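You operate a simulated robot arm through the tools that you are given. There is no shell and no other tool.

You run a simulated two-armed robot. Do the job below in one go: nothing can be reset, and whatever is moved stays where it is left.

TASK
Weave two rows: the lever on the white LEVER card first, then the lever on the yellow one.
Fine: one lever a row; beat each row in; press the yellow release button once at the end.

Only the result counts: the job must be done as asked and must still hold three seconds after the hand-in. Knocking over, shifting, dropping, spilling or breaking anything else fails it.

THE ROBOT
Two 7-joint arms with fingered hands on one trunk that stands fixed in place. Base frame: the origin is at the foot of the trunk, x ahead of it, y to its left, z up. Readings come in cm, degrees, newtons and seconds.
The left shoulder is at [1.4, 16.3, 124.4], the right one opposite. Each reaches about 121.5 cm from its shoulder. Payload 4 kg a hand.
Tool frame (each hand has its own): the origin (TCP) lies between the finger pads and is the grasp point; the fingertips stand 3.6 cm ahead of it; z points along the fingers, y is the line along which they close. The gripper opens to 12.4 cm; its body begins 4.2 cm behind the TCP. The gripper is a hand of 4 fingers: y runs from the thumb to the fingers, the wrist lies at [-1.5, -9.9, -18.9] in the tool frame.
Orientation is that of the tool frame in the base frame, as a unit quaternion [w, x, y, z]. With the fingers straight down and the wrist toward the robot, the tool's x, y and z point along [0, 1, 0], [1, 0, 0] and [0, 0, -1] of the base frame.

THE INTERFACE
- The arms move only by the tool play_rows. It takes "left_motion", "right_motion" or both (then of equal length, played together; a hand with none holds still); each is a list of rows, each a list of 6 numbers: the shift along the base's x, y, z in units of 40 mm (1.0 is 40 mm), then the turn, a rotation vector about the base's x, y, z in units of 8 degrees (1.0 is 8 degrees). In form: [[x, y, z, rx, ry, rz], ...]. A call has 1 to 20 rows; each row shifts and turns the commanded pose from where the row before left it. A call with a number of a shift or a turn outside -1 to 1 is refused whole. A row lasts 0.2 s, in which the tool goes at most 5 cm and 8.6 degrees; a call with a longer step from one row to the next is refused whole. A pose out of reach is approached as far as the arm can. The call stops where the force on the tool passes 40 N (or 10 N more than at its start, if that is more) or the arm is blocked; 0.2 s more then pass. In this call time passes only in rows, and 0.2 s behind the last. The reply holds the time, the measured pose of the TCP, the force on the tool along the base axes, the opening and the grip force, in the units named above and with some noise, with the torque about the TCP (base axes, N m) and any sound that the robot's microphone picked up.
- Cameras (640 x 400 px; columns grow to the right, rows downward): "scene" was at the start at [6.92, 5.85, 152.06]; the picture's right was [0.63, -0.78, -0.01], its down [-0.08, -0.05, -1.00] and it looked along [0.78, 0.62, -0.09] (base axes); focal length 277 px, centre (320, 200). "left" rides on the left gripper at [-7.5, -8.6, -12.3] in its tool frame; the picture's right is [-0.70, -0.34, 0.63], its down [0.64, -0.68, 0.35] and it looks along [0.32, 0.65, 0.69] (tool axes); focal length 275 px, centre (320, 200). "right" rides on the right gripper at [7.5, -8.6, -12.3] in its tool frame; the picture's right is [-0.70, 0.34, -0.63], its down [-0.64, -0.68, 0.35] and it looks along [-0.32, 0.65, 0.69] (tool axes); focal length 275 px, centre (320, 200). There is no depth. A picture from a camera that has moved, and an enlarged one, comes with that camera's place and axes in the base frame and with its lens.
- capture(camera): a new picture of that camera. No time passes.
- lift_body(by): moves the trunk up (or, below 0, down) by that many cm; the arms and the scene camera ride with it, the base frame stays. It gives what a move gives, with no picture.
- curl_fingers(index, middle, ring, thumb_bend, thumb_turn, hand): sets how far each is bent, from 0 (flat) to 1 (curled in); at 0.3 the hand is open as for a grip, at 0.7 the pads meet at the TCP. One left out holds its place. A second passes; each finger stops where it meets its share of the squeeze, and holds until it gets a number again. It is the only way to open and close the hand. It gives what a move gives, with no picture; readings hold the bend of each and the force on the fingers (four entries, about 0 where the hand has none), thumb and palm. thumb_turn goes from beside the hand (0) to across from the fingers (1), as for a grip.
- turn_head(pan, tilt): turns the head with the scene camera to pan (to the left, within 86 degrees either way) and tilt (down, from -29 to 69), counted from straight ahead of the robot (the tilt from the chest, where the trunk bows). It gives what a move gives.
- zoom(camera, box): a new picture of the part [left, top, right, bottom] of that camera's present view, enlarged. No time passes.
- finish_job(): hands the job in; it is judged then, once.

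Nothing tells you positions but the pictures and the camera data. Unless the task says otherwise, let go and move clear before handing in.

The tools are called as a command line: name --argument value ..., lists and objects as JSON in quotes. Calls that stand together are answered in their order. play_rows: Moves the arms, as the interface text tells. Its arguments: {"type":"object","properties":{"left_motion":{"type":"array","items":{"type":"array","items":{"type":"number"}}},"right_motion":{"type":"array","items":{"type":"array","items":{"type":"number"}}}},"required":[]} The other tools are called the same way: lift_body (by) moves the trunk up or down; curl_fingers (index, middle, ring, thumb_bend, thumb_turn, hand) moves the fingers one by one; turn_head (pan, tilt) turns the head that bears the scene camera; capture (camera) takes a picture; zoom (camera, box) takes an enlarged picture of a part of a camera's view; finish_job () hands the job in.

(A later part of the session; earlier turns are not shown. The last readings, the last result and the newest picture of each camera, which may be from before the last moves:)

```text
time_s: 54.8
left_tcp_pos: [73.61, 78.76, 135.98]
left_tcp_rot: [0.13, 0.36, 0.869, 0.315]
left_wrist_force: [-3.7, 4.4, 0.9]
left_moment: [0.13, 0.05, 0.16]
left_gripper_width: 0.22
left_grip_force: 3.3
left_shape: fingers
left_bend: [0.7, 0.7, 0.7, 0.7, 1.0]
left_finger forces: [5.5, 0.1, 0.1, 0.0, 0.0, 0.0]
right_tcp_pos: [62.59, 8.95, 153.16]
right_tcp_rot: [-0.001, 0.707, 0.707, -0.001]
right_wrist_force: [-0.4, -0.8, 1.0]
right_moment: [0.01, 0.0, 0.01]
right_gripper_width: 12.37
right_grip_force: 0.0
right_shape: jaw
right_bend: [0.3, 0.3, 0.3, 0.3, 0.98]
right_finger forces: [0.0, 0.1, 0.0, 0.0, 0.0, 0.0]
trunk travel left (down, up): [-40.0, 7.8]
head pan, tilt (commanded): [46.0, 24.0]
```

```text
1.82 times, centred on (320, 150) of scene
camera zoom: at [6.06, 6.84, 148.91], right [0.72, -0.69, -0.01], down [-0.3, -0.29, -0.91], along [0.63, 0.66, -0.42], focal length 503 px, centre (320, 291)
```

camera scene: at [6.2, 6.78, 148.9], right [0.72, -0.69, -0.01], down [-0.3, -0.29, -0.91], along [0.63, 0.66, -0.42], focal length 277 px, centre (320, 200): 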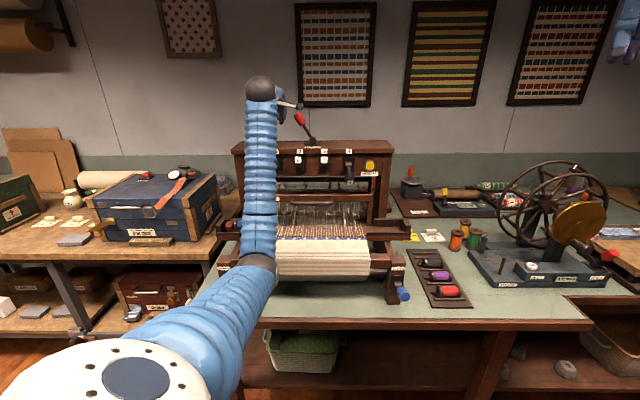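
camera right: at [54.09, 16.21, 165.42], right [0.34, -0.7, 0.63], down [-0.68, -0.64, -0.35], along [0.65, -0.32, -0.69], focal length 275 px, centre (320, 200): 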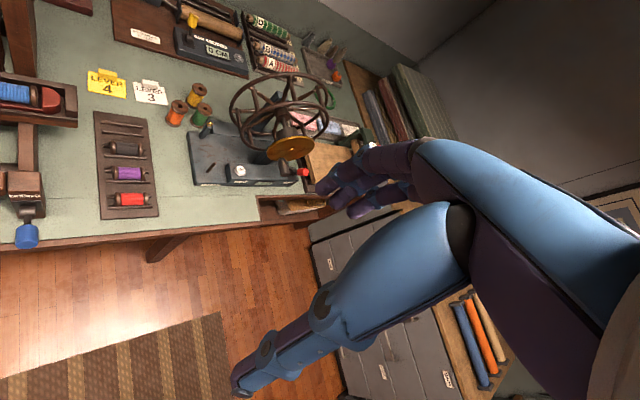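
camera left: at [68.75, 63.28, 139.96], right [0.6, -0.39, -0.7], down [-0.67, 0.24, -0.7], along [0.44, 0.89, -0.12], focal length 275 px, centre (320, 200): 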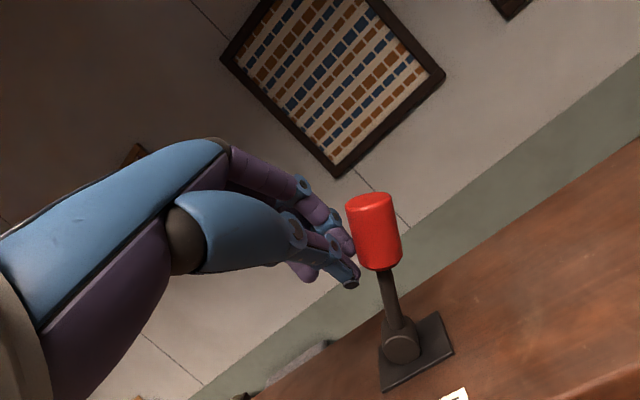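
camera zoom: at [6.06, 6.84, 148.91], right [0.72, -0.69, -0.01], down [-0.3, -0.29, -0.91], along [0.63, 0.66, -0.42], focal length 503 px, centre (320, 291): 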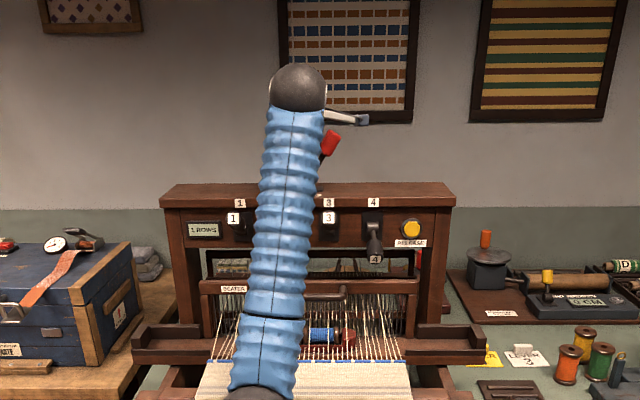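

play_rows --left_motion '[[-0.25, 0.25, 0, 0, 0, 0], [0, 0, 0, 0, 0, 0], [0, 0, 0, 0, 0, 0], [0, 0, 0, 0, 0, 0]]'

zoom --camera "scene" --box '[180, 40, 460, 260]'

```text
time_s: 55.8
left_tcp_pos: [72.71, 79.67, 135.89]
left_tcp_rot: [0.13, 0.361, 0.868, 0.314]
left_wrist_force: [-0.3, -0.6, -1.1]
left_moment: [0.02, 0.01, -0.03]
left_gripper_width: 0.24
left_grip_force: 0.0
left_shape: fingers
left_bend: [0.7, 0.7, 0.7, 0.7, 1.0]
left_finger forces: [0.0, 0.0, 0.0, 0.1, 0.0, 0.0]
right_tcp_pos: [62.68, 8.79, 153.11]
right_tcp_rot: [0.0, 0.708, 0.707, 0.0]
right_wrist_force: [0.2, -0.4, -0.7]
right_moment: [-0.02, -0.05, 0.02]
right_gripper_width: 12.38
right_grip_force: 0.1
right_shape: jaw
right_bend: [0.3, 0.3, 0.3, 0.3, 0.98]
right_finger forces: [0.0, 0.0, 0.0, 0.0, 0.0, 0.0]
trunk travel left (down, up): [-40.0, 7.8]
head pan, tilt (commanded): [46.0, 24.0]
```

```text
1.82 times, centred on (320, 150) of scene
camera zoom: at [6.13, 6.77, 148.9], right [0.72, -0.69, -0.01], down [-0.3, -0.29, -0.91], along [0.63, 0.66, -0.42], focal length 503 px, centre (320, 291)
```

zoom: 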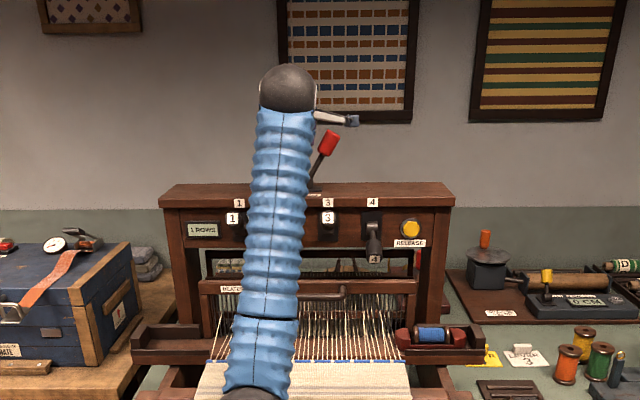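

The second weft was thrown: the shuttle is in the right box and only lever 4 is down. Before the second beat I want to check where my elbow is, since it has dropped.

play_rows --left_motion '[[-0.5, -0.3, 0.1, 0, 0, 0], [-0.7, -0.7, 0.1, 0, 0, 0], [-0.7, -0.7, 0.1, 0, 0, 0], [-0.7, -0.7, 0.1, 0, 0, 0], [-0.7, -0.7, 0, -0.5, 0.5, 0]]'

turn_head --pan 46 --tilt 34

capture --camera "scene"

capture --camera "left"

```text
time_s: 57.0
left_tcp_pos: [59.52, 67.17, 137.76]
left_tcp_rot: [0.11, 0.367, 0.883, 0.271]
left_wrist_force: [0.0, -0.4, 0.2]
left_moment: [-0.02, 0.03, -0.02]
left_gripper_width: 0.22
left_grip_force: 0.1
left_shape: fingers
left_bend: [0.7, 0.7, 0.7, 0.7, 1.0]
left_finger forces: [0.1, 0.0, 0.1, 0.1, 0.0, 0.1]
right_tcp_pos: [62.72, 8.67, 153.17]
right_tcp_rot: [-0.001, 0.706, 0.708, 0.001]
right_wrist_force: [0.1, 0.4, 0.0]
right_moment: [0.02, -0.02, 0.02]
right_gripper_width: 12.36
right_grip_force: 0.0
right_shape: jaw
right_bend: [0.3, 0.3, 0.3, 0.3, 0.98]
right_finger forces: [0.1, 0.1, 0.0, 0.0, 0.0, 0.0]
trunk travel left (down, up): [-40.0, 7.8]
head pan, tilt (commanded): [46.0, 24.0]
```

```text
time_s: 57.7
left_tcp_pos: [59.64, 67.34, 137.87]
left_tcp_rot: [0.111, 0.366, 0.883, 0.271]
left_wrist_force: [-0.2, -0.1, -0.3]
left_moment: [0.01, 0.0, 0.02]
left_gripper_width: 0.19
left_grip_force: 0.1
left_shape: fingers
left_bend: [0.7, 0.7, 0.7, 0.7, 1.0]
left_finger forces: [0.0, 0.1, 0.1, 0.0, 0.0, 0.1]
right_tcp_pos: [62.67, 8.84, 153.02]
right_tcp_rot: [0.0, 0.707, 0.707, -0.001]
right_wrist_force: [0.1, 0.6, 0.9]
right_moment: [0.0, -0.02, 0.02]
right_gripper_width: 12.37
right_grip_force: 0.0
right_shape: jaw
right_bend: [0.3, 0.3, 0.3, 0.3, 0.98]
right_finger forces: [0.0, 0.0, 0.1, 0.1, 0.0, 0.0]
trunk travel left (down, up): [-40.0, 7.8]
head pan, tilt (commanded): [46.0, 34.0]
```

```text
taken
camera scene: at [5.87, 6.51, 147.33], right [0.72, -0.69, -0.01], down [-0.4, -0.4, -0.82], along [0.57, 0.6, -0.57], focal length 277 px, centre (320, 200)
```

scene: 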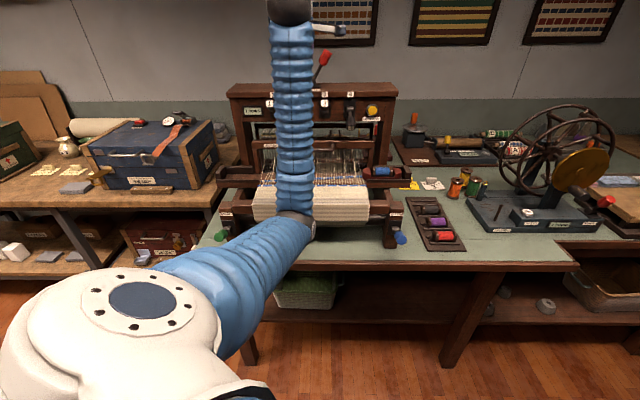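

```text
taken
camera left: at [55.09, 52.22, 143.17], right [0.55, -0.44, -0.71], down [-0.72, 0.2, -0.67], along [0.43, 0.88, -0.21], focal length 275 px, centre (320, 200)
```

left: 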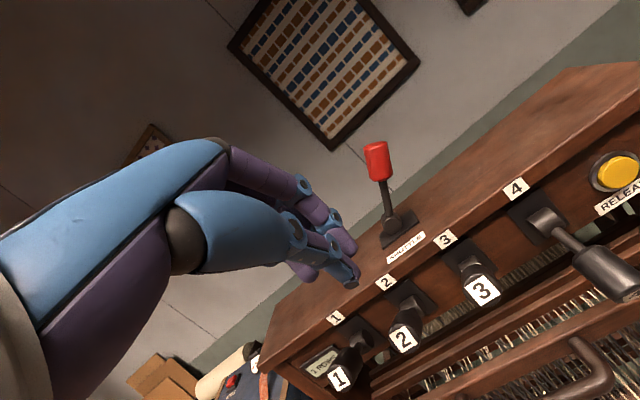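

The elbow sits in front of the table and clear of it. I'll set the hook hand shape again and come down in front of the beater for the second beat, along the same path as before.

curl_fingers --hand "left" --index 0.58 --middle 0.58 --ring 0.58 --thumb_bend 0.4 --thumb_turn 1.0

play_rows --left_motion '[[-0.5, -0.35, -0.5, -0.5, 0.5, 0], [-0.475, -0.35, -0.5, -0.424, 0.424, 0], [0, 0, -0.8, 0, 0, 0], [0, 0, -0.8, 0, 0, 0], [0, 0, -0.8, 0, 0, 0], [0, 0, -0.8, 0, 0, 0]]'

capture --camera "scene"

capture --camera "left"

```text
time_s: 58.7
left_tcp_pos: [59.63, 67.27, 137.78]
left_tcp_rot: [0.111, 0.367, 0.883, 0.271]
left_wrist_force: [0.2, 0.3, 0.5]
left_moment: [0.0, 0.0, 0.03]
left_gripper_width: 6.6
left_grip_force: 0.1
left_shape: fingers
left_bend: [0.57, 0.57, 0.57, 0.4, 0.99]
left_finger forces: [0.0, 0.0, 0.1, 0.1, 0.0, 0.1]
right_tcp_pos: [62.61, 8.91, 153.16]
right_tcp_rot: [0.0, 0.707, 0.707, 0.0]
right_wrist_force: [-1.0, 0.5, 0.7]
right_moment: [-0.02, 0.03, 0.02]
right_gripper_width: 12.33
right_grip_force: 0.1
right_shape: jaw
right_bend: [0.3, 0.3, 0.3, 0.3, 0.98]
right_finger forces: [0.1, 0.2, 0.0, 0.0, 0.1, 0.1]
trunk travel left (down, up): [-40.0, 7.8]
head pan, tilt (commanded): [46.0, 34.0]
```

```text
time_s: 60.1
left_tcp_pos: [55.63, 64.67, 120.93]
left_tcp_rot: [0.078, 0.375, 0.904, 0.19]
left_wrist_force: [0.0, 0.9, 0.6]
left_moment: [-0.01, -0.04, -0.01]
left_gripper_width: 6.62
left_grip_force: 0.1
left_shape: fingers
left_bend: [0.57, 0.57, 0.57, 0.4, 0.99]
left_finger forces: [0.0, 0.1, 0.0, 0.0, 0.0, 0.0]
right_tcp_pos: [62.53, 9.0, 153.02]
right_tcp_rot: [0.0, 0.707, 0.707, -0.001]
right_wrist_force: [0.7, 0.8, 0.3]
right_moment: [-0.06, -0.01, -0.02]
right_gripper_width: 12.36
right_grip_force: 0.2
right_shape: jaw
right_bend: [0.3, 0.3, 0.3, 0.3, 0.98]
right_finger forces: [0.0, 0.0, 0.0, 0.1, 0.0, 0.1]
trunk travel left (down, up): [-40.0, 7.8]
head pan, tilt (commanded): [46.0, 34.0]
```

```text
taken
camera scene: at [5.81, 6.59, 147.32], right [0.72, -0.69, -0.01], down [-0.4, -0.4, -0.82], along [0.57, 0.6, -0.57], focal length 277 px, centre (320, 200)
```

scene: 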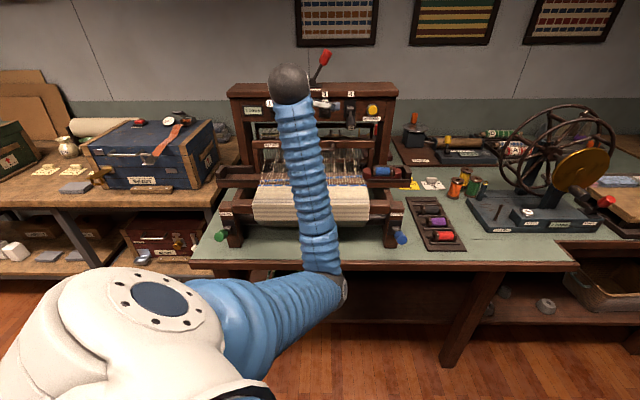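

```text
taken
camera left: at [51.88, 50.42, 128.71], right [0.45, -0.53, -0.72], down [-0.8, 0.11, -0.59], along [0.39, 0.84, -0.37], focal length 275 px, centre (320, 200)
```

left: 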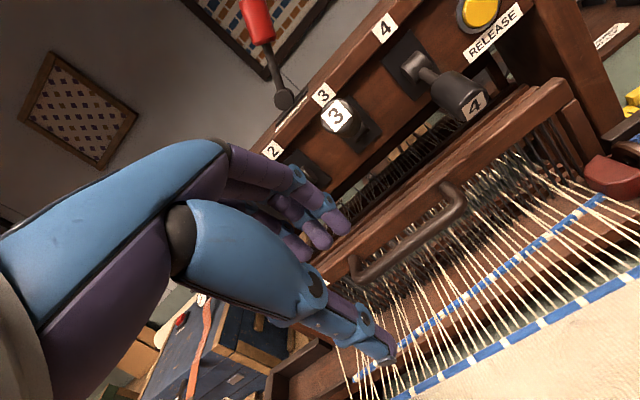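

play_rows --left_motion '[[0, 0, -0.75, 0, 0, 0], [0, 0, -0.75, 0, 0, 0], [0.03, 0, -0.73, 0, 0, 0], [0.45, 0.45, 0, 0, 0, 0], [0.45, 0.45, 0, 0, 0, 0], [0.4, 0.4, 0, 0, 0, 0]]'

zoom --camera "left" --box '[260, 140, 480, 300]'

capture --camera "scene"

```text
time_s: 61.5
left_tcp_pos: [60.89, 69.64, 111.97]
left_tcp_rot: [0.078, 0.375, 0.904, 0.19]
left_wrist_force: [-0.3, 0.5, 0.3]
left_moment: [0.01, -0.01, 0.01]
left_gripper_width: 6.62
left_grip_force: 0.0
left_shape: fingers
left_bend: [0.57, 0.57, 0.57, 0.4, 0.99]
left_finger forces: [0.0, 0.0, 0.1, 0.0, 0.0, 0.1]
right_tcp_pos: [62.57, 8.84, 153.1]
right_tcp_rot: [-0.001, 0.707, 0.707, -0.001]
right_wrist_force: [0.4, -0.4, 0.7]
right_moment: [-0.02, 0.0, 0.0]
right_gripper_width: 12.39
right_grip_force: 0.0
right_shape: jaw
right_bend: [0.3, 0.3, 0.3, 0.3, 0.98]
right_finger forces: [0.0, 0.0, 0.0, 0.0, 0.0, 0.0]
trunk travel left (down, up): [-40.0, 7.8]
head pan, tilt (commanded): [46.0, 34.0]
```

```text
2.50 times, centred on (370, 220) of left
camera zoom: at [57.17, 55.31, 119.69], right [0.45, -0.53, -0.72], down [-0.8, 0.11, -0.59], along [0.4, 0.84, -0.37], focal length 688 px, centre (195, 150)
```

zoom: 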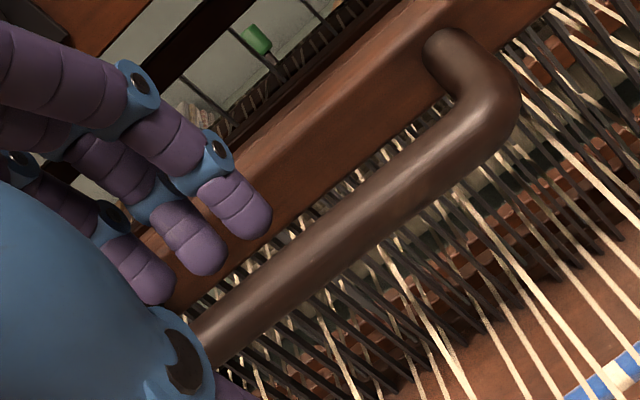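

```text
taken
camera scene: at [5.89, 6.5, 147.32], right [0.72, -0.69, -0.01], down [-0.4, -0.4, -0.82], along [0.57, 0.6, -0.57], focal length 277 px, centre (320, 200)
```

scene: 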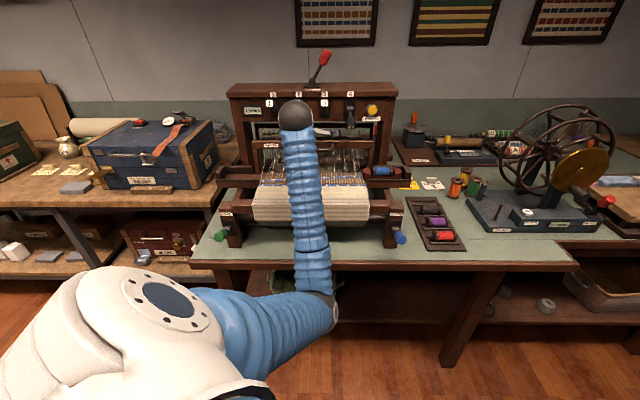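

play_rows --left_motion '[[0.16, 0.16, 0, 0, 0, 0], [0, 0, -0.2, 0, 0, 0], [0, 0, -0.2, 0, 0, 0], [0, 0, -0.2, 0, 0, 0]]'

zoom --camera "left" --box '[260, 140, 480, 300]'

```text
time_s: 62.5
left_tcp_pos: [61.6, 70.26, 109.49]
left_tcp_rot: [0.078, 0.375, 0.904, 0.19]
left_wrist_force: [-0.9, 1.3, -0.2]
left_moment: [0.02, 0.01, 0.03]
left_gripper_width: 6.66
left_grip_force: 0.1
left_shape: fingers
left_bend: [0.57, 0.57, 0.57, 0.4, 0.99]
left_finger forces: [0.0, 0.0, 0.0, 0.0, 0.0, 0.1]
right_tcp_pos: [62.6, 8.89, 153.07]
right_tcp_rot: [0.001, 0.707, 0.707, 0.0]
right_wrist_force: [-0.2, -0.2, -0.1]
right_moment: [0.01, -0.02, 0.01]
right_gripper_width: 12.37
right_grip_force: 0.1
right_shape: jaw
right_bend: [0.3, 0.3, 0.3, 0.3, 0.98]
right_finger forces: [0.0, 0.1, 0.0, 0.0, 0.1, 0.0]
trunk travel left (down, up): [-40.0, 7.8]
head pan, tilt (commanded): [46.0, 34.0]
```

```text
2.50 times, centred on (370, 220) of left
camera zoom: at [57.82, 56.0, 117.27], right [0.45, -0.53, -0.72], down [-0.8, 0.11, -0.59], along [0.39, 0.84, -0.37], focal length 688 px, centre (195, 150)
```

zoom: 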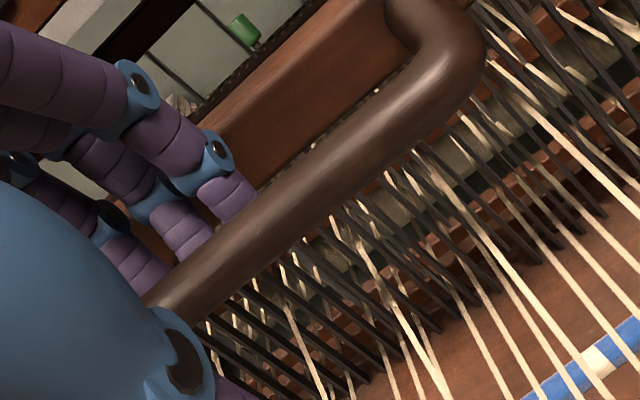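

play_rows --left_motion '[[0, 0, -0.17, 0, 0, 0], [-0.2, -0.2, 0, 0, 0, 0], [-0.22, -0.22, 0, 0, 0, 0], [-0.25, -0.25, 0, 0, 0, 0], [-0.25, -0.25, 0, 0, 0, 0], [-0.25, -0.25, 0, 0, 0, 0], [-0.25, -0.25, 0, 0, 0, 0], [-0.25, -0.25, 0, 0, 0, 0], [-0.2, -0.2, 0, 0, 0, 0]]'

capture --camera "left"

capture --camera "scene"

```text
time_s: 64.5
left_tcp_pos: [54.11, 62.91, 108.86]
left_tcp_rot: [0.079, 0.375, 0.904, 0.19]
left_wrist_force: [3.6, 1.2, -2.9]
left_moment: [-0.08, -0.02, -0.12]
left_gripper_width: 6.8
left_grip_force: 1.5
left_shape: fingers
left_bend: [0.56, 0.57, 0.56, 0.4, 0.99]
left_finger forces: [1.4, 0.2, 2.5, 0.0, 0.0, 0.0]
right_tcp_pos: [62.63, 8.92, 153.19]
right_tcp_rot: [0.0, 0.707, 0.707, 0.0]
right_wrist_force: [0.2, 0.2, 0.2]
right_moment: [-0.03, 0.0, 0.0]
right_gripper_width: 12.37
right_grip_force: 0.0
right_shape: jaw
right_bend: [0.3, 0.3, 0.3, 0.3, 0.98]
right_finger forces: [0.0, 0.0, 0.0, 0.0, 0.1, 0.0]
trunk travel left (down, up): [-40.0, 7.8]
head pan, tilt (commanded): [46.0, 34.0]
```

```text
taken
camera left: at [50.33, 48.65, 116.66], right [0.45, -0.53, -0.72], down [-0.8, 0.11, -0.59], along [0.39, 0.84, -0.37], focal length 275 px, centre (320, 200)
```

left: 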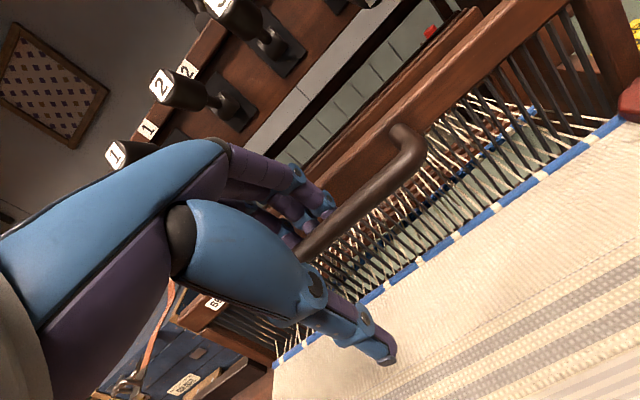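

```text
taken
camera scene: at [5.89, 6.49, 147.32], right [0.72, -0.69, -0.01], down [-0.4, -0.4, -0.82], along [0.57, 0.6, -0.57], focal length 277 px, centre (320, 200)
```

scene: 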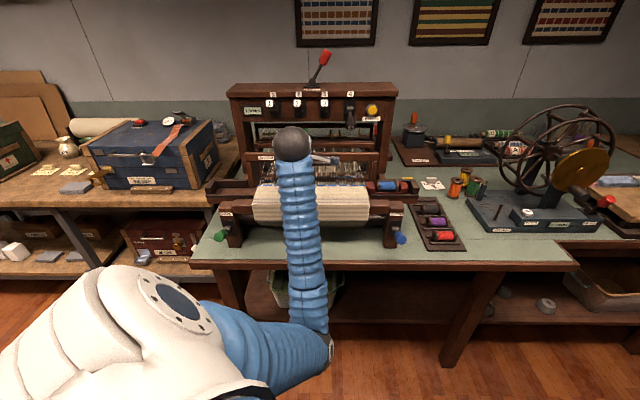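

play_rows --left_motion '[[-0.18, -0.18, 0, 0, 0, 0], [-0.18, -0.18, 0, 0, 0, 0], [-0.15, -0.15, 0, 0, 0, 0], [-0.12, -0.12, 0, 0, 0, 0]]'

capture --camera "left"

zoom --camera "scene" --box '[210, 70, 430, 230]'

```text
time_s: 65.2
left_tcp_pos: [52.71, 61.59, 108.45]
left_tcp_rot: [0.076, 0.374, 0.905, 0.189]
left_wrist_force: [32.4, 31.8, -8.4]
left_moment: [-0.15, 0.06, -0.27]
left_gripper_width: 8.55
left_grip_force: 23.6
left_shape: fingers
left_bend: [0.47, 0.51, 0.48, 0.4, 0.99]
left_finger forces: [17.9, 11.9, 16.1, 0.1, 0.1, 0.0]
right_tcp_pos: [62.9, 9.04, 152.94]
right_tcp_rot: [0.0, 0.707, 0.707, -0.001]
right_wrist_force: [0.1, 0.3, -0.1]
right_moment: [0.0, -0.05, 0.0]
right_gripper_width: 12.37
right_grip_force: 0.0
right_shape: jaw
right_bend: [0.3, 0.3, 0.3, 0.3, 0.98]
right_finger forces: [0.0, 0.0, 0.0, 0.0, 0.0, 0.0]
trunk travel left (down, up): [-40.0, 7.8]
head pan, tilt (commanded): [46.0, 34.0]
stopped in row 3 (left hand): the force on the tool passed its limit at 44 N (the readings are from after the stop); the commanded pose is now the measured one
```

```text
taken
camera left: at [49.02, 47.28, 116.32], right [0.45, -0.53, -0.72], down [-0.8, 0.11, -0.59], along [0.39, 0.84, -0.37], focal length 275 px, centre (320, 200)
```

left: 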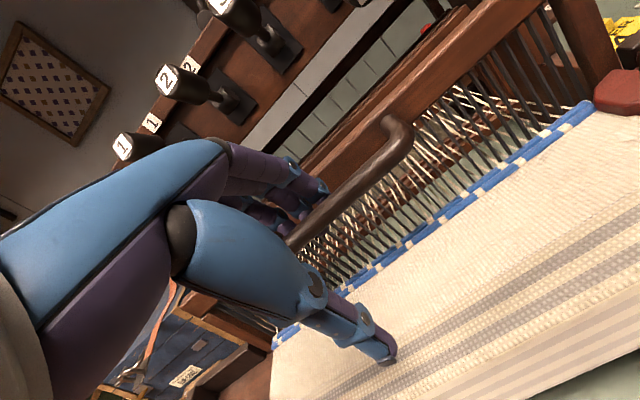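

```text
2.50 times, centred on (320, 150) of scene
camera zoom: at [6.17, 6.79, 147.29], right [0.72, -0.69, -0.01], down [-0.4, -0.4, -0.82], along [0.57, 0.59, -0.57], focal length 692 px, centre (320, 325)
```

zoom: 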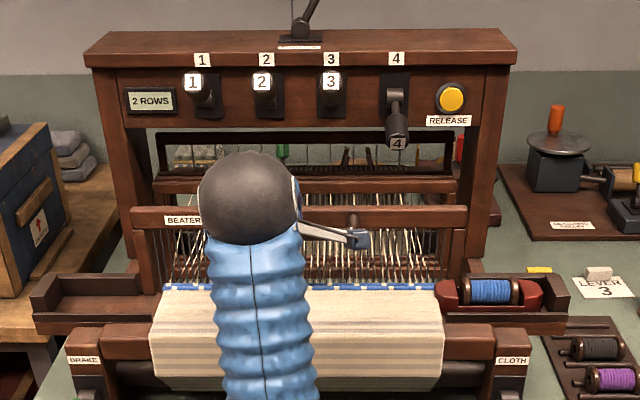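

The counter reads "2 ROWS". I'll return the beater gently and unhook.

play_rows --left_motion '[[0.15, 0.15, 0.03, 0, 0, 0], [0.25, 0.25, 0.03, 0, 0, 0], [0.25, 0.25, 0.03, 0, 0, 0], [0.25, 0.25, 0, 0, 0, 0], [0.25, 0.25, 0, 0, 0, 0], [0.25, 0.25, 0, 0, 0, 0], [0.25, 0.25, 0, 0, 0, 0], [0.25, 0.25, 0, 0, 0, 0], [0.15, 0.15, 0, 0, 0, 0], [0.1, 0.1, 0, 0, 0, 0]]'

zoom --camera "left" --box '[260, 140, 480, 300]'

zoom --camera "scene" --box '[210, 70, 430, 230]'

```text
time_s: 67.4
left_tcp_pos: [60.93, 69.89, 109.08]
left_tcp_rot: [0.077, 0.375, 0.904, 0.19]
left_wrist_force: [0.1, 0.9, -0.4]
left_moment: [0.03, -0.02, -0.05]
left_gripper_width: 6.67
left_grip_force: 0.7
left_shape: fingers
left_bend: [0.57, 0.57, 0.56, 0.4, 0.99]
left_finger forces: [0.0, 0.0, 0.8, 0.0, 0.0, 0.0]
right_tcp_pos: [62.57, 8.83, 152.98]
right_tcp_rot: [0.001, 0.708, 0.707, -0.001]
right_wrist_force: [-0.2, 0.7, -0.4]
right_moment: [0.01, -0.01, 0.01]
right_gripper_width: 12.35
right_grip_force: 0.2
right_shape: jaw
right_bend: [0.3, 0.3, 0.3, 0.3, 0.98]
right_finger forces: [0.0, 0.0, 0.0, 0.1, 0.0, 0.0]
trunk travel left (down, up): [-40.0, 7.8]
head pan, tilt (commanded): [46.0, 34.0]
```

```text
2.50 times, centred on (370, 220) of left
camera zoom: at [57.27, 55.64, 116.95], right [0.45, -0.53, -0.72], down [-0.8, 0.11, -0.59], along [0.39, 0.84, -0.37], focal length 688 px, centre (195, 150)
```

zoom: 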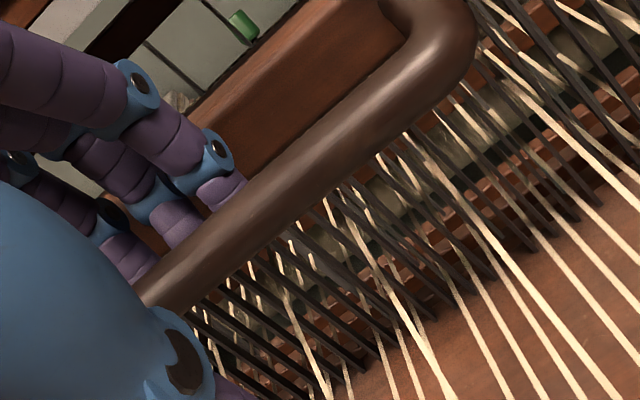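

```text
2.50 times, centred on (320, 150) of scene
camera zoom: at [5.87, 6.49, 147.32], right [0.72, -0.69, -0.01], down [-0.4, -0.4, -0.82], along [0.57, 0.6, -0.57], focal length 692 px, centre (320, 325)
```

zoom: 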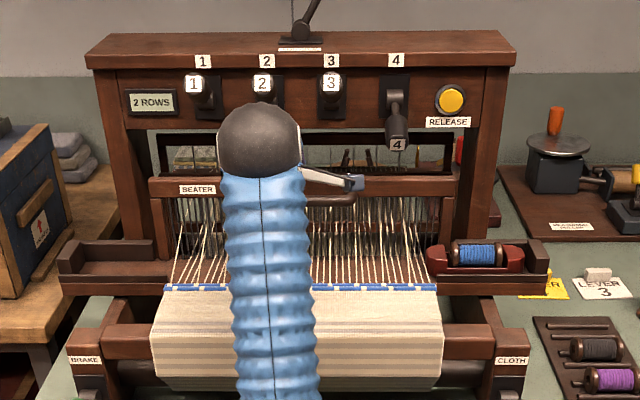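

play_rows --left_motion '[[0.09, 0.09, 0, 0, 0, 0], [0, 0, 0.4, 0, 0, 0], [0, 0, 0.36, 0, 0, 0], [-0.6, -0.6, 0.05, 0, 0, 0], [-0.6, -0.6, 0.2, 0, 0, 0], [-0.3, -0.3, 0.9, 0, 0, 0], [0, 0, 0.9, 0, 0, 0]]'

curl_fingers --hand "left" --index 0.7 --middle 1.0 --ring 1.0 --thumb_bend 0.7 --thumb_turn 1.0

turn_head --pan 44 --tilt 22

capture --camera "scene"

capture --camera "left"

```text
time_s: 69.0
left_tcp_pos: [55.4, 64.27, 120.47]
left_tcp_rot: [0.078, 0.375, 0.904, 0.19]
left_wrist_force: [0.2, -0.9, -0.5]
left_moment: [-0.03, 0.04, 0.0]
left_gripper_width: 6.66
left_grip_force: 0.1
left_shape: fingers
left_bend: [0.57, 0.57, 0.57, 0.4, 0.99]
left_finger forces: [0.0, 0.0, 0.1, 0.0, 0.0, 0.0]
right_tcp_pos: [62.62, 8.73, 153.09]
right_tcp_rot: [-0.001, 0.707, 0.707, 0.0]
right_wrist_force: [0.6, 0.4, -0.5]
right_moment: [0.04, 0.01, -0.01]
right_gripper_width: 12.37
right_grip_force: 0.1
right_shape: jaw
right_bend: [0.3, 0.3, 0.3, 0.3, 0.98]
right_finger forces: [0.0, 0.0, 0.0, 0.0, 0.1, 0.0]
trunk travel left (down, up): [-40.0, 7.8]
head pan, tilt (commanded): [46.0, 34.0]
```

```text
time_s: 70.0
left_tcp_pos: [55.32, 64.35, 120.4]
left_tcp_rot: [0.077, 0.375, 0.904, 0.191]
left_wrist_force: [-0.6, -0.7, 0.3]
left_moment: [0.0, -0.01, -0.01]
left_gripper_width: 0.12
left_grip_force: 0.0
left_shape: fingers
left_bend: [0.7, 0.99, 1.0, 0.7, 1.0]
left_finger forces: [0.1, 0.0, 0.1, 0.0, 0.0, 0.0]
right_tcp_pos: [62.57, 8.81, 153.08]
right_tcp_rot: [0.0, 0.707, 0.707, 0.0]
right_wrist_force: [0.3, 0.2, 1.1]
right_moment: [0.03, -0.02, 0.01]
right_gripper_width: 12.38
right_grip_force: 0.0
right_shape: jaw
right_bend: [0.3, 0.3, 0.3, 0.3, 0.98]
right_finger forces: [0.0, 0.1, 0.1, 0.0, 0.0, 0.0]
trunk travel left (down, up): [-40.0, 7.8]
head pan, tilt (commanded): [46.0, 34.0]
```

```text
time_s: 70.8
left_tcp_pos: [55.47, 64.37, 120.45]
left_tcp_rot: [0.077, 0.375, 0.904, 0.191]
left_wrist_force: [0.4, 0.6, -0.9]
left_moment: [0.04, 0.0, 0.01]
left_gripper_width: 0.1
left_grip_force: 0.1
left_shape: fingers
left_bend: [0.7, 0.99, 1.0, 0.7, 1.0]
left_finger forces: [0.0, 0.1, 0.1, 0.1, 0.0, 0.0]
right_tcp_pos: [62.59, 8.72, 153.08]
right_tcp_rot: [0.0, 0.707, 0.707, 0.0]
right_wrist_force: [-0.3, 0.0, -0.6]
right_moment: [0.01, 0.0, 0.04]
right_gripper_width: 12.41
right_grip_force: 0.0
right_shape: jaw
right_bend: [0.3, 0.3, 0.3, 0.3, 0.98]
right_finger forces: [0.0, 0.0, 0.1, 0.1, 0.0, 0.0]
trunk travel left (down, up): [-40.0, 7.8]
head pan, tilt (commanded): [44.0, 22.0]
```

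```text
taken
camera scene: at [6.41, 6.55, 149.22], right [0.69, -0.72, -0.01], down [-0.28, -0.26, -0.92], along [0.66, 0.64, -0.39], focal length 277 px, centre (320, 200)
```

scene: 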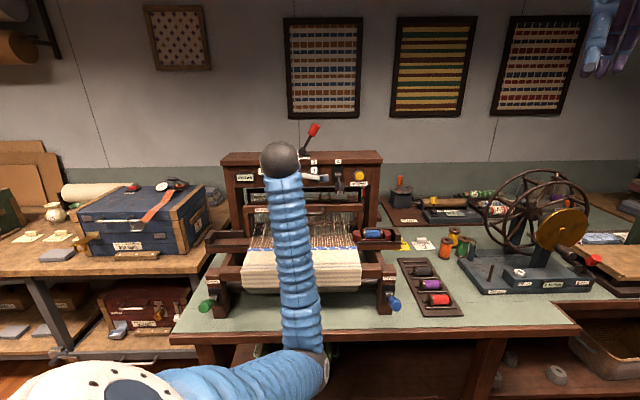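

```text
taken
camera left: at [51.73, 50.07, 128.22], right [0.45, -0.53, -0.72], down [-0.8, 0.11, -0.59], along [0.39, 0.84, -0.37], focal length 275 px, centre (320, 200)
```

left: 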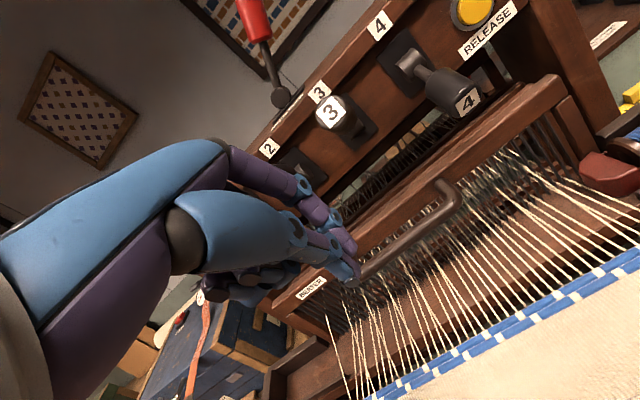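

Next I'll shift right and tilt to about 60° so the index–thumb tip points at the yellow RELEASE button (about a=15.5, z=119).

play_rows --left_motion '[[0.72, -0.72, 0.1, 0.636, -0.636, 0], [0.72, -0.72, 0.1, 0.636, -0.636, 0], [0.72, -0.72, 0.1, 0.636, -0.636, 0], [0.72, -0.72, 0, 0.636, -0.636, 0], [0.72, -0.72, 0, 0.636, -0.636, 0]]'

capture --camera "left"

capture --camera "scene"

zoom --camera "scene" --box '[260, 120, 420, 220]'

```text
time_s: 72.0
left_tcp_pos: [69.56, 49.87, 121.44]
left_tcp_rot: [0.19, 0.332, 0.8, 0.462]
left_wrist_force: [0.3, 0.4, 0.5]
left_moment: [-0.01, 0.01, 0.03]
left_gripper_width: 0.08
left_grip_force: 0.0
left_shape: fingers
left_bend: [0.7, 0.99, 1.0, 0.7, 1.0]
left_finger forces: [0.0, 0.0, 0.0, 0.0, 0.0, 0.0]
right_tcp_pos: [62.69, 8.72, 153.06]
right_tcp_rot: [-0.001, 0.707, 0.707, 0.001]
right_wrist_force: [-0.7, -0.6, 0.3]
right_moment: [0.01, 0.01, 0.04]
right_gripper_width: 12.36
right_grip_force: 0.0
right_shape: jaw
right_bend: [0.3, 0.3, 0.3, 0.3, 0.98]
right_finger forces: [0.0, 0.0, 0.0, 0.0, 0.1, 0.0]
trunk travel left (down, up): [-40.0, 7.8]
head pan, tilt (commanded): [44.0, 22.0]
```

```text
taken
camera left: at [64.39, 33.98, 120.27], right [0.76, -0.22, -0.61], down [-0.49, 0.43, -0.76], along [0.43, 0.88, 0.22], focal length 275 px, centre (320, 200)
```

left: 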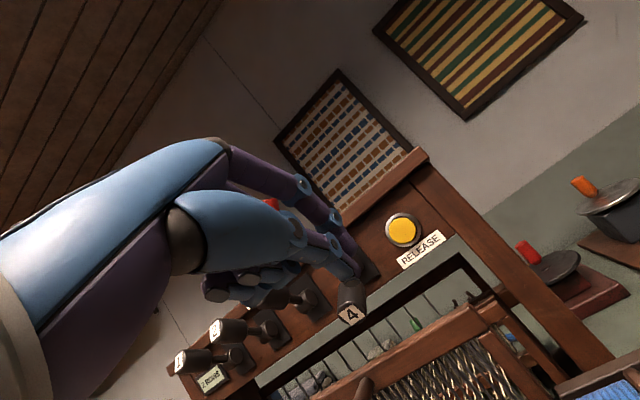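

```text
taken
camera scene: at [6.45, 6.45, 149.22], right [0.69, -0.72, -0.01], down [-0.28, -0.26, -0.92], along [0.66, 0.64, -0.39], focal length 277 px, centre (320, 200)
```

scene: 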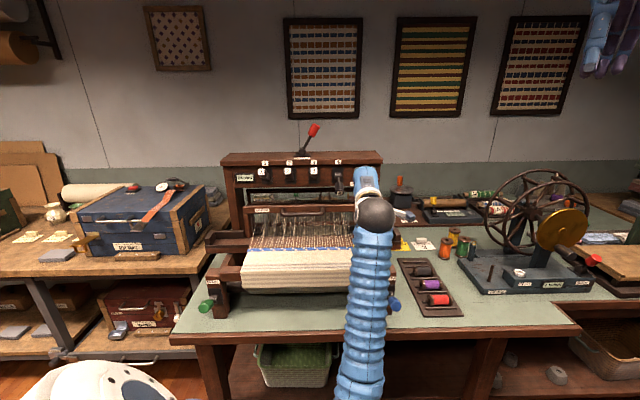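

```text
4.00 times, centred on (340, 170) of scene
camera zoom: at [6.45, 6.45, 149.22], right [0.69, -0.72, -0.01], down [-0.28, -0.26, -0.92], along [0.66, 0.64, -0.39], focal length 1108 px, centre (240, 320)
```

zoom: 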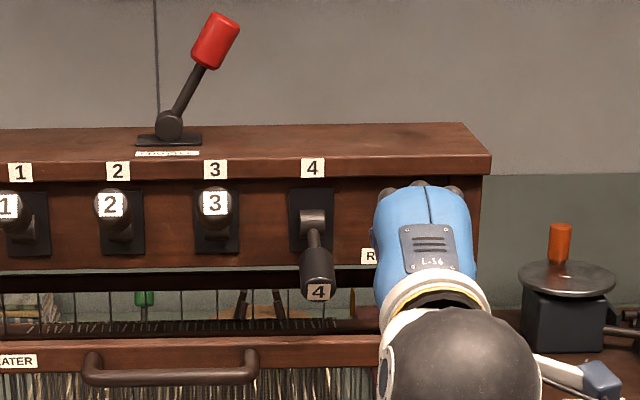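

zoom --camera "left" --box '[300, 180, 460, 300]'

```text
3.33 times, centred on (380, 240) of left
camera zoom: at [64.39, 33.98, 120.27], right [0.76, -0.22, -0.61], down [-0.49, 0.43, -0.76], along [0.43, 0.88, 0.22], focal length 918 px, centre (120, 67)
```

zoom: 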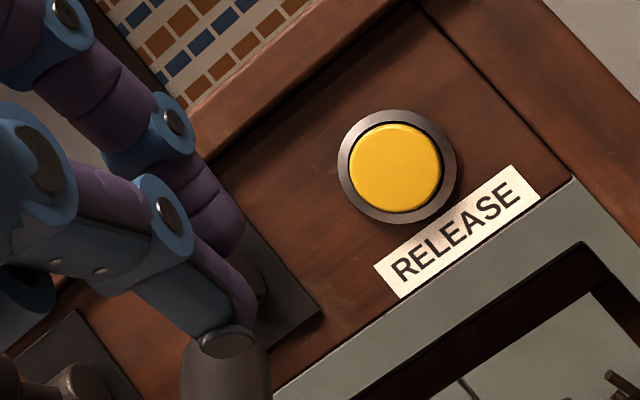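

play_rows --left_motion '[[0.125, -0.125, -0.2, 0.707, -0.707, 0], [0.125, -0.125, -0.19, 0.707, -0.707, 0], [0.5, 0.5, 0, 0, 0, 0], [0.5, 0.5, 0, 0, 0, 0], [0.5, 0.5, 0, 0, 0, 0]]'

capture --camera "left"

zoom --camera "left" --box '[300, 160, 460, 300]'

zoom --camera "scene" --box '[260, 120, 420, 220]'

```text
time_s: 73.2
left_tcp_pos: [76.83, 55.03, 119.66]
left_tcp_rot: [0.234, 0.302, 0.729, 0.568]
left_wrist_force: [0.3, 0.0, -0.4]
left_moment: [-0.01, -0.02, 0.03]
left_gripper_width: 0.09
left_grip_force: 0.1
left_shape: fingers
left_bend: [0.7, 0.99, 1.0, 0.7, 1.0]
left_finger forces: [0.0, 0.0, 0.1, 0.1, 0.0, 0.0]
right_tcp_pos: [62.69, 8.85, 153.07]
right_tcp_rot: [-0.001, 0.708, 0.707, -0.001]
right_wrist_force: [0.0, 0.5, 0.3]
right_moment: [-0.02, 0.0, 0.0]
right_gripper_width: 12.35
right_grip_force: 0.1
right_shape: jaw
right_bend: [0.3, 0.3, 0.3, 0.3, 0.98]
right_finger forces: [0.0, 0.0, 0.1, 0.0, 0.0, 0.1]
trunk travel left (down, up): [-40.0, 7.8]
head pan, tilt (commanded): [44.0, 22.0]
```

```text
taken
camera left: at [72.22, 39.78, 114.4], right [0.87, -0.12, -0.48], down [-0.34, 0.57, -0.74], along [0.36, 0.81, 0.46], focal length 275 px, centre (320, 200)
```

left: 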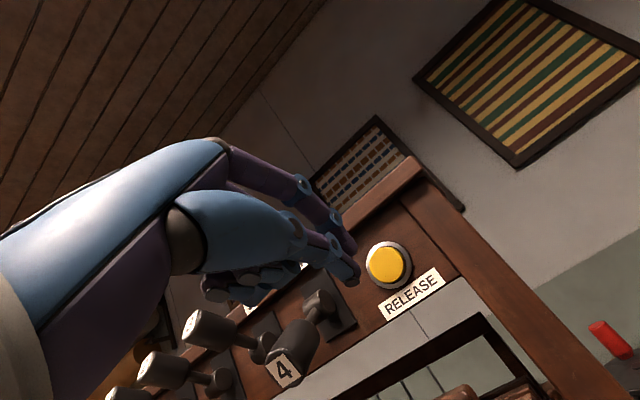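

```text
2.86 times, centred on (380, 230) of left
camera zoom: at [72.22, 39.78, 114.4], right [0.87, -0.12, -0.48], down [-0.34, 0.57, -0.74], along [0.36, 0.81, 0.46], focal length 786 px, centre (149, 114)
```

zoom: 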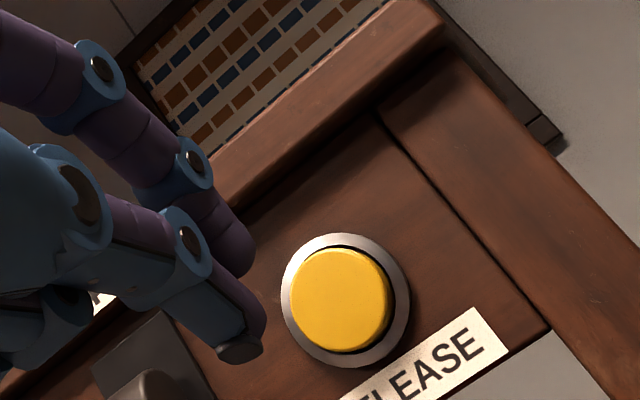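

```text
4.00 times, centred on (340, 170) of scene
camera zoom: at [6.47, 6.57, 149.22], right [0.69, -0.72, -0.01], down [-0.28, -0.26, -0.92], along [0.66, 0.64, -0.39], focal length 1108 px, centre (240, 320)
```

zoom: 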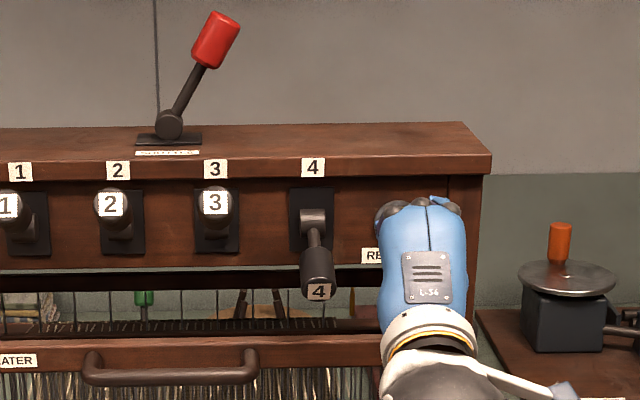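

Tip is lined up with the button. I'll approach slowly and press it once.

play_rows --left_motion '[[0.35, 0.35, 0, 0, 0, 0], [0.35, 0.35, 0, 0, 0, 0]]'

zoom --camera "left" --box '[300, 180, 460, 300]'

```text
time_s: 73.8
left_tcp_pos: [79.7, 57.77, 120.0]
left_tcp_rot: [0.234, 0.302, 0.729, 0.568]
left_wrist_force: [-0.3, -0.3, -0.3]
left_moment: [0.02, 0.02, -0.04]
left_gripper_width: 0.12
left_grip_force: 0.1
left_shape: fingers
left_bend: [0.7, 0.99, 1.0, 0.7, 1.0]
left_finger forces: [0.0, 0.1, 0.0, 0.1, 0.0, 0.0]
right_tcp_pos: [62.63, 8.97, 153.06]
right_tcp_rot: [0.0, 0.707, 0.707, 0.001]
right_wrist_force: [-1.0, -0.2, -0.5]
right_moment: [-0.05, 0.02, -0.03]
right_gripper_width: 12.33
right_grip_force: 0.0
right_shape: jaw
right_bend: [0.3, 0.3, 0.3, 0.3, 0.98]
right_finger forces: [0.1, 0.0, 0.1, 0.0, 0.0, 0.0]
trunk travel left (down, up): [-40.0, 7.8]
head pan, tilt (commanded): [44.0, 22.0]
```

```text
3.33 times, centred on (380, 240) of left
camera zoom: at [75.04, 42.66, 114.68], right [0.87, -0.11, -0.48], down [-0.34, 0.57, -0.74], along [0.36, 0.81, 0.46], focal length 918 px, centre (120, 67)
```

zoom: 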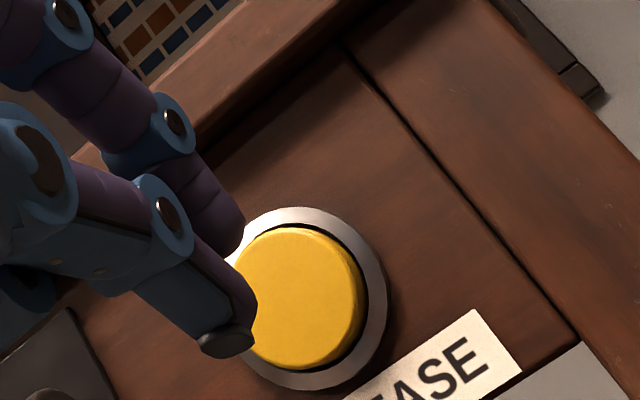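

play_rows --left_motion '[[0.1, 0.1, -0.03, 0, 0, 0], [0.09, 0.09, 0, 0, 0, 0], [0.09, 0.09, 0, 0, 0, 0]]'

zoom --camera "left" --box '[300, 180, 460, 300]'

zoom --camera "scene" --box '[220, 100, 420, 225]'

```text
time_s: 74.6
left_tcp_pos: [80.77, 58.85, 119.85]
left_tcp_rot: [0.233, 0.302, 0.73, 0.568]
left_wrist_force: [0.6, -0.2, -0.4]
left_moment: [0.0, 0.0, -0.03]
left_gripper_width: 0.11
left_grip_force: 0.2
left_shape: fingers
left_bend: [0.7, 0.99, 1.0, 0.7, 1.0]
left_finger forces: [0.0, 0.0, 0.0, 0.0, 0.2, 0.0]
right_tcp_pos: [62.79, 8.93, 153.2]
right_tcp_rot: [-0.001, 0.707, 0.707, 0.0]
right_wrist_force: [0.4, 0.1, 0.0]
right_moment: [0.0, 0.0, -0.02]
right_gripper_width: 12.37
right_grip_force: 0.1
right_shape: jaw
right_bend: [0.3, 0.3, 0.3, 0.3, 0.98]
right_finger forces: [0.0, 0.0, 0.0, 0.0, 0.0, 0.1]
trunk travel left (down, up): [-40.0, 7.8]
head pan, tilt (commanded): [44.0, 22.0]
```

```text
3.33 times, centred on (380, 240) of left
camera zoom: at [76.25, 43.7, 114.66], right [0.87, -0.11, -0.48], down [-0.34, 0.57, -0.74], along [0.36, 0.81, 0.46], focal length 918 px, centre (120, 67)
```

zoom: 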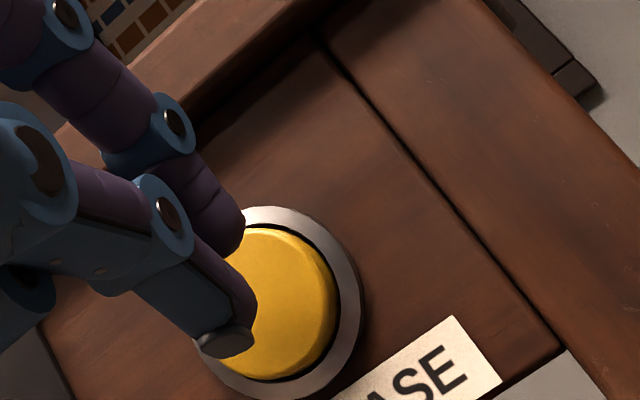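

```text
3.20 times, centred on (320, 162) of scene
camera zoom: at [6.44, 6.54, 149.22], right [0.69, -0.72, -0.01], down [-0.28, -0.26, -0.92], along [0.66, 0.64, -0.39], focal length 886 px, centre (320, 320)
```

zoom: 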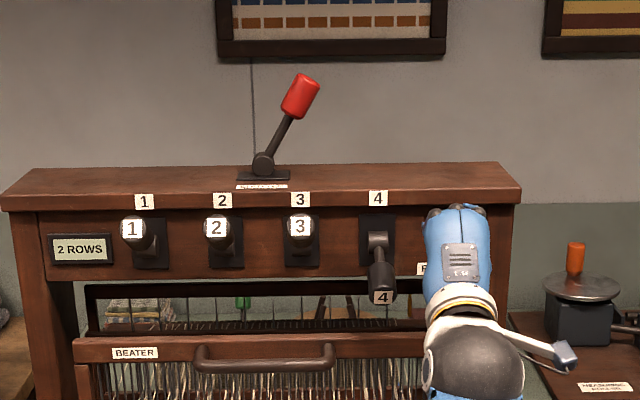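

play_rows --left_motion '[[0.07, 0.07, 0, 0, 0, 0], [0.07, 0.07, 0, 0, 0, 0]]'

zoom --camera "left" --box '[300, 180, 460, 300]'

zoom --camera "scene" --box '[220, 100, 420, 225]'

```text
time_s: 75.2
left_tcp_pos: [81.4, 59.51, 119.86]
left_tcp_rot: [0.233, 0.302, 0.73, 0.568]
left_wrist_force: [-0.2, 1.4, -0.2]
left_moment: [0.03, -0.02, 0.0]
left_gripper_width: 0.12
left_grip_force: 0.0
left_shape: fingers
left_bend: [0.7, 0.99, 1.0, 0.7, 1.0]
left_finger forces: [0.0, 0.0, 0.0, 0.0, 0.1, 0.0]
right_tcp_pos: [62.68, 8.94, 153.08]
right_tcp_rot: [0.0, 0.707, 0.707, 0.0]
right_wrist_force: [-0.2, -0.2, -0.8]
right_moment: [0.0, 0.01, -0.01]
right_gripper_width: 12.38
right_grip_force: 0.1
right_shape: jaw
right_bend: [0.3, 0.3, 0.3, 0.3, 0.98]
right_finger forces: [0.1, 0.0, 0.1, 0.1, 0.0, 0.1]
trunk travel left (down, up): [-40.0, 7.8]
head pan, tilt (commanded): [44.0, 22.0]
```

```text
3.33 times, centred on (380, 240) of left
camera zoom: at [76.81, 44.22, 114.61], right [0.87, -0.11, -0.48], down [-0.34, 0.57, -0.74], along [0.36, 0.81, 0.46], focal length 918 px, centre (120, 67)
```

zoom: 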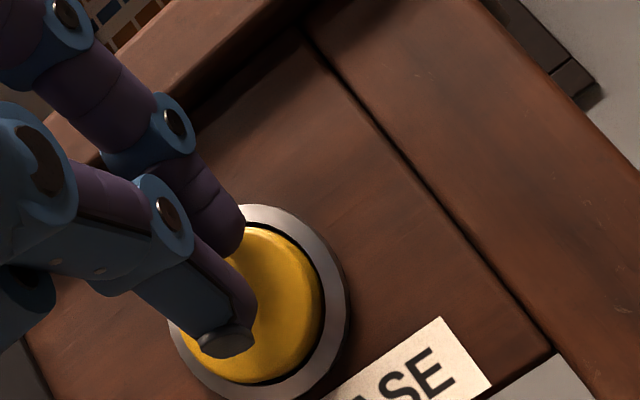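

```text
3.20 times, centred on (320, 162) of scene
camera zoom: at [6.43, 6.54, 149.22], right [0.69, -0.72, -0.01], down [-0.28, -0.26, -0.92], along [0.66, 0.64, -0.39], focal length 886 px, centre (320, 320)
```

zoom: 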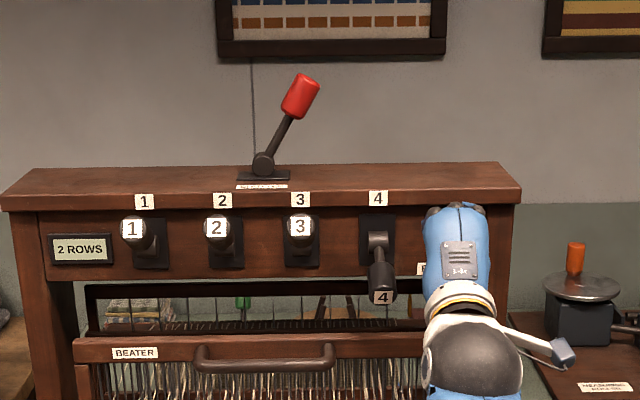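

play_rows --left_motion '[[0.07, 0.07, 0, 0, 0, 0], [0.07, 0.07, 0, 0, 0, 0]]'

zoom --camera "left" --box '[300, 180, 460, 300]'

zoom --camera "scene" --box '[220, 100, 420, 225]'

```text
time_s: 75.8
left_tcp_pos: [81.7, 59.86, 119.97]
left_tcp_rot: [0.233, 0.302, 0.73, 0.567]
left_wrist_force: [-1.4, -2.6, 0.3]
left_moment: [0.03, -0.04, -0.06]
left_gripper_width: 0.06
left_grip_force: 1.3
left_shape: fingers
left_bend: [0.7, 0.99, 1.0, 0.7, 1.0]
left_finger forces: [2.7, 0.0, 0.0, 0.0, 0.1, 0.0]
right_tcp_pos: [62.61, 8.75, 153.05]
right_tcp_rot: [-0.001, 0.707, 0.707, 0.0]
right_wrist_force: [-0.2, 0.6, 0.3]
right_moment: [0.01, 0.04, -0.05]
right_gripper_width: 12.37
right_grip_force: 0.0
right_shape: jaw
right_bend: [0.3, 0.3, 0.3, 0.3, 0.98]
right_finger forces: [0.0, 0.1, 0.0, 0.0, 0.0, 0.1]
trunk travel left (down, up): [-40.0, 7.8]
head pan, tilt (commanded): [44.0, 22.0]
heard: click
```

```text
3.33 times, centred on (380, 240) of left
camera zoom: at [77.24, 44.7, 114.66], right [0.87, -0.11, -0.48], down [-0.34, 0.57, -0.74], along [0.36, 0.81, 0.46], focal length 918 px, centre (120, 67)
```

zoom: 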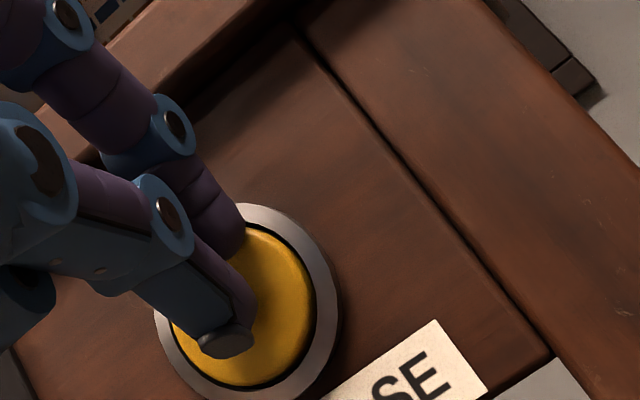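

```text
3.20 times, centred on (320, 162) of scene
camera zoom: at [6.38, 6.5, 149.23], right [0.69, -0.72, -0.01], down [-0.28, -0.26, -0.92], along [0.66, 0.64, -0.39], focal length 886 px, centre (320, 320)
```

zoom: 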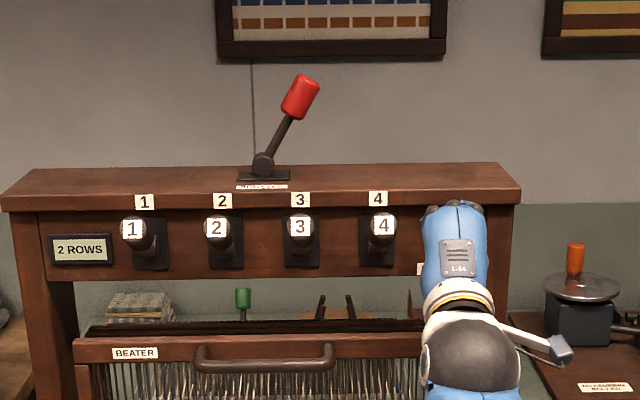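

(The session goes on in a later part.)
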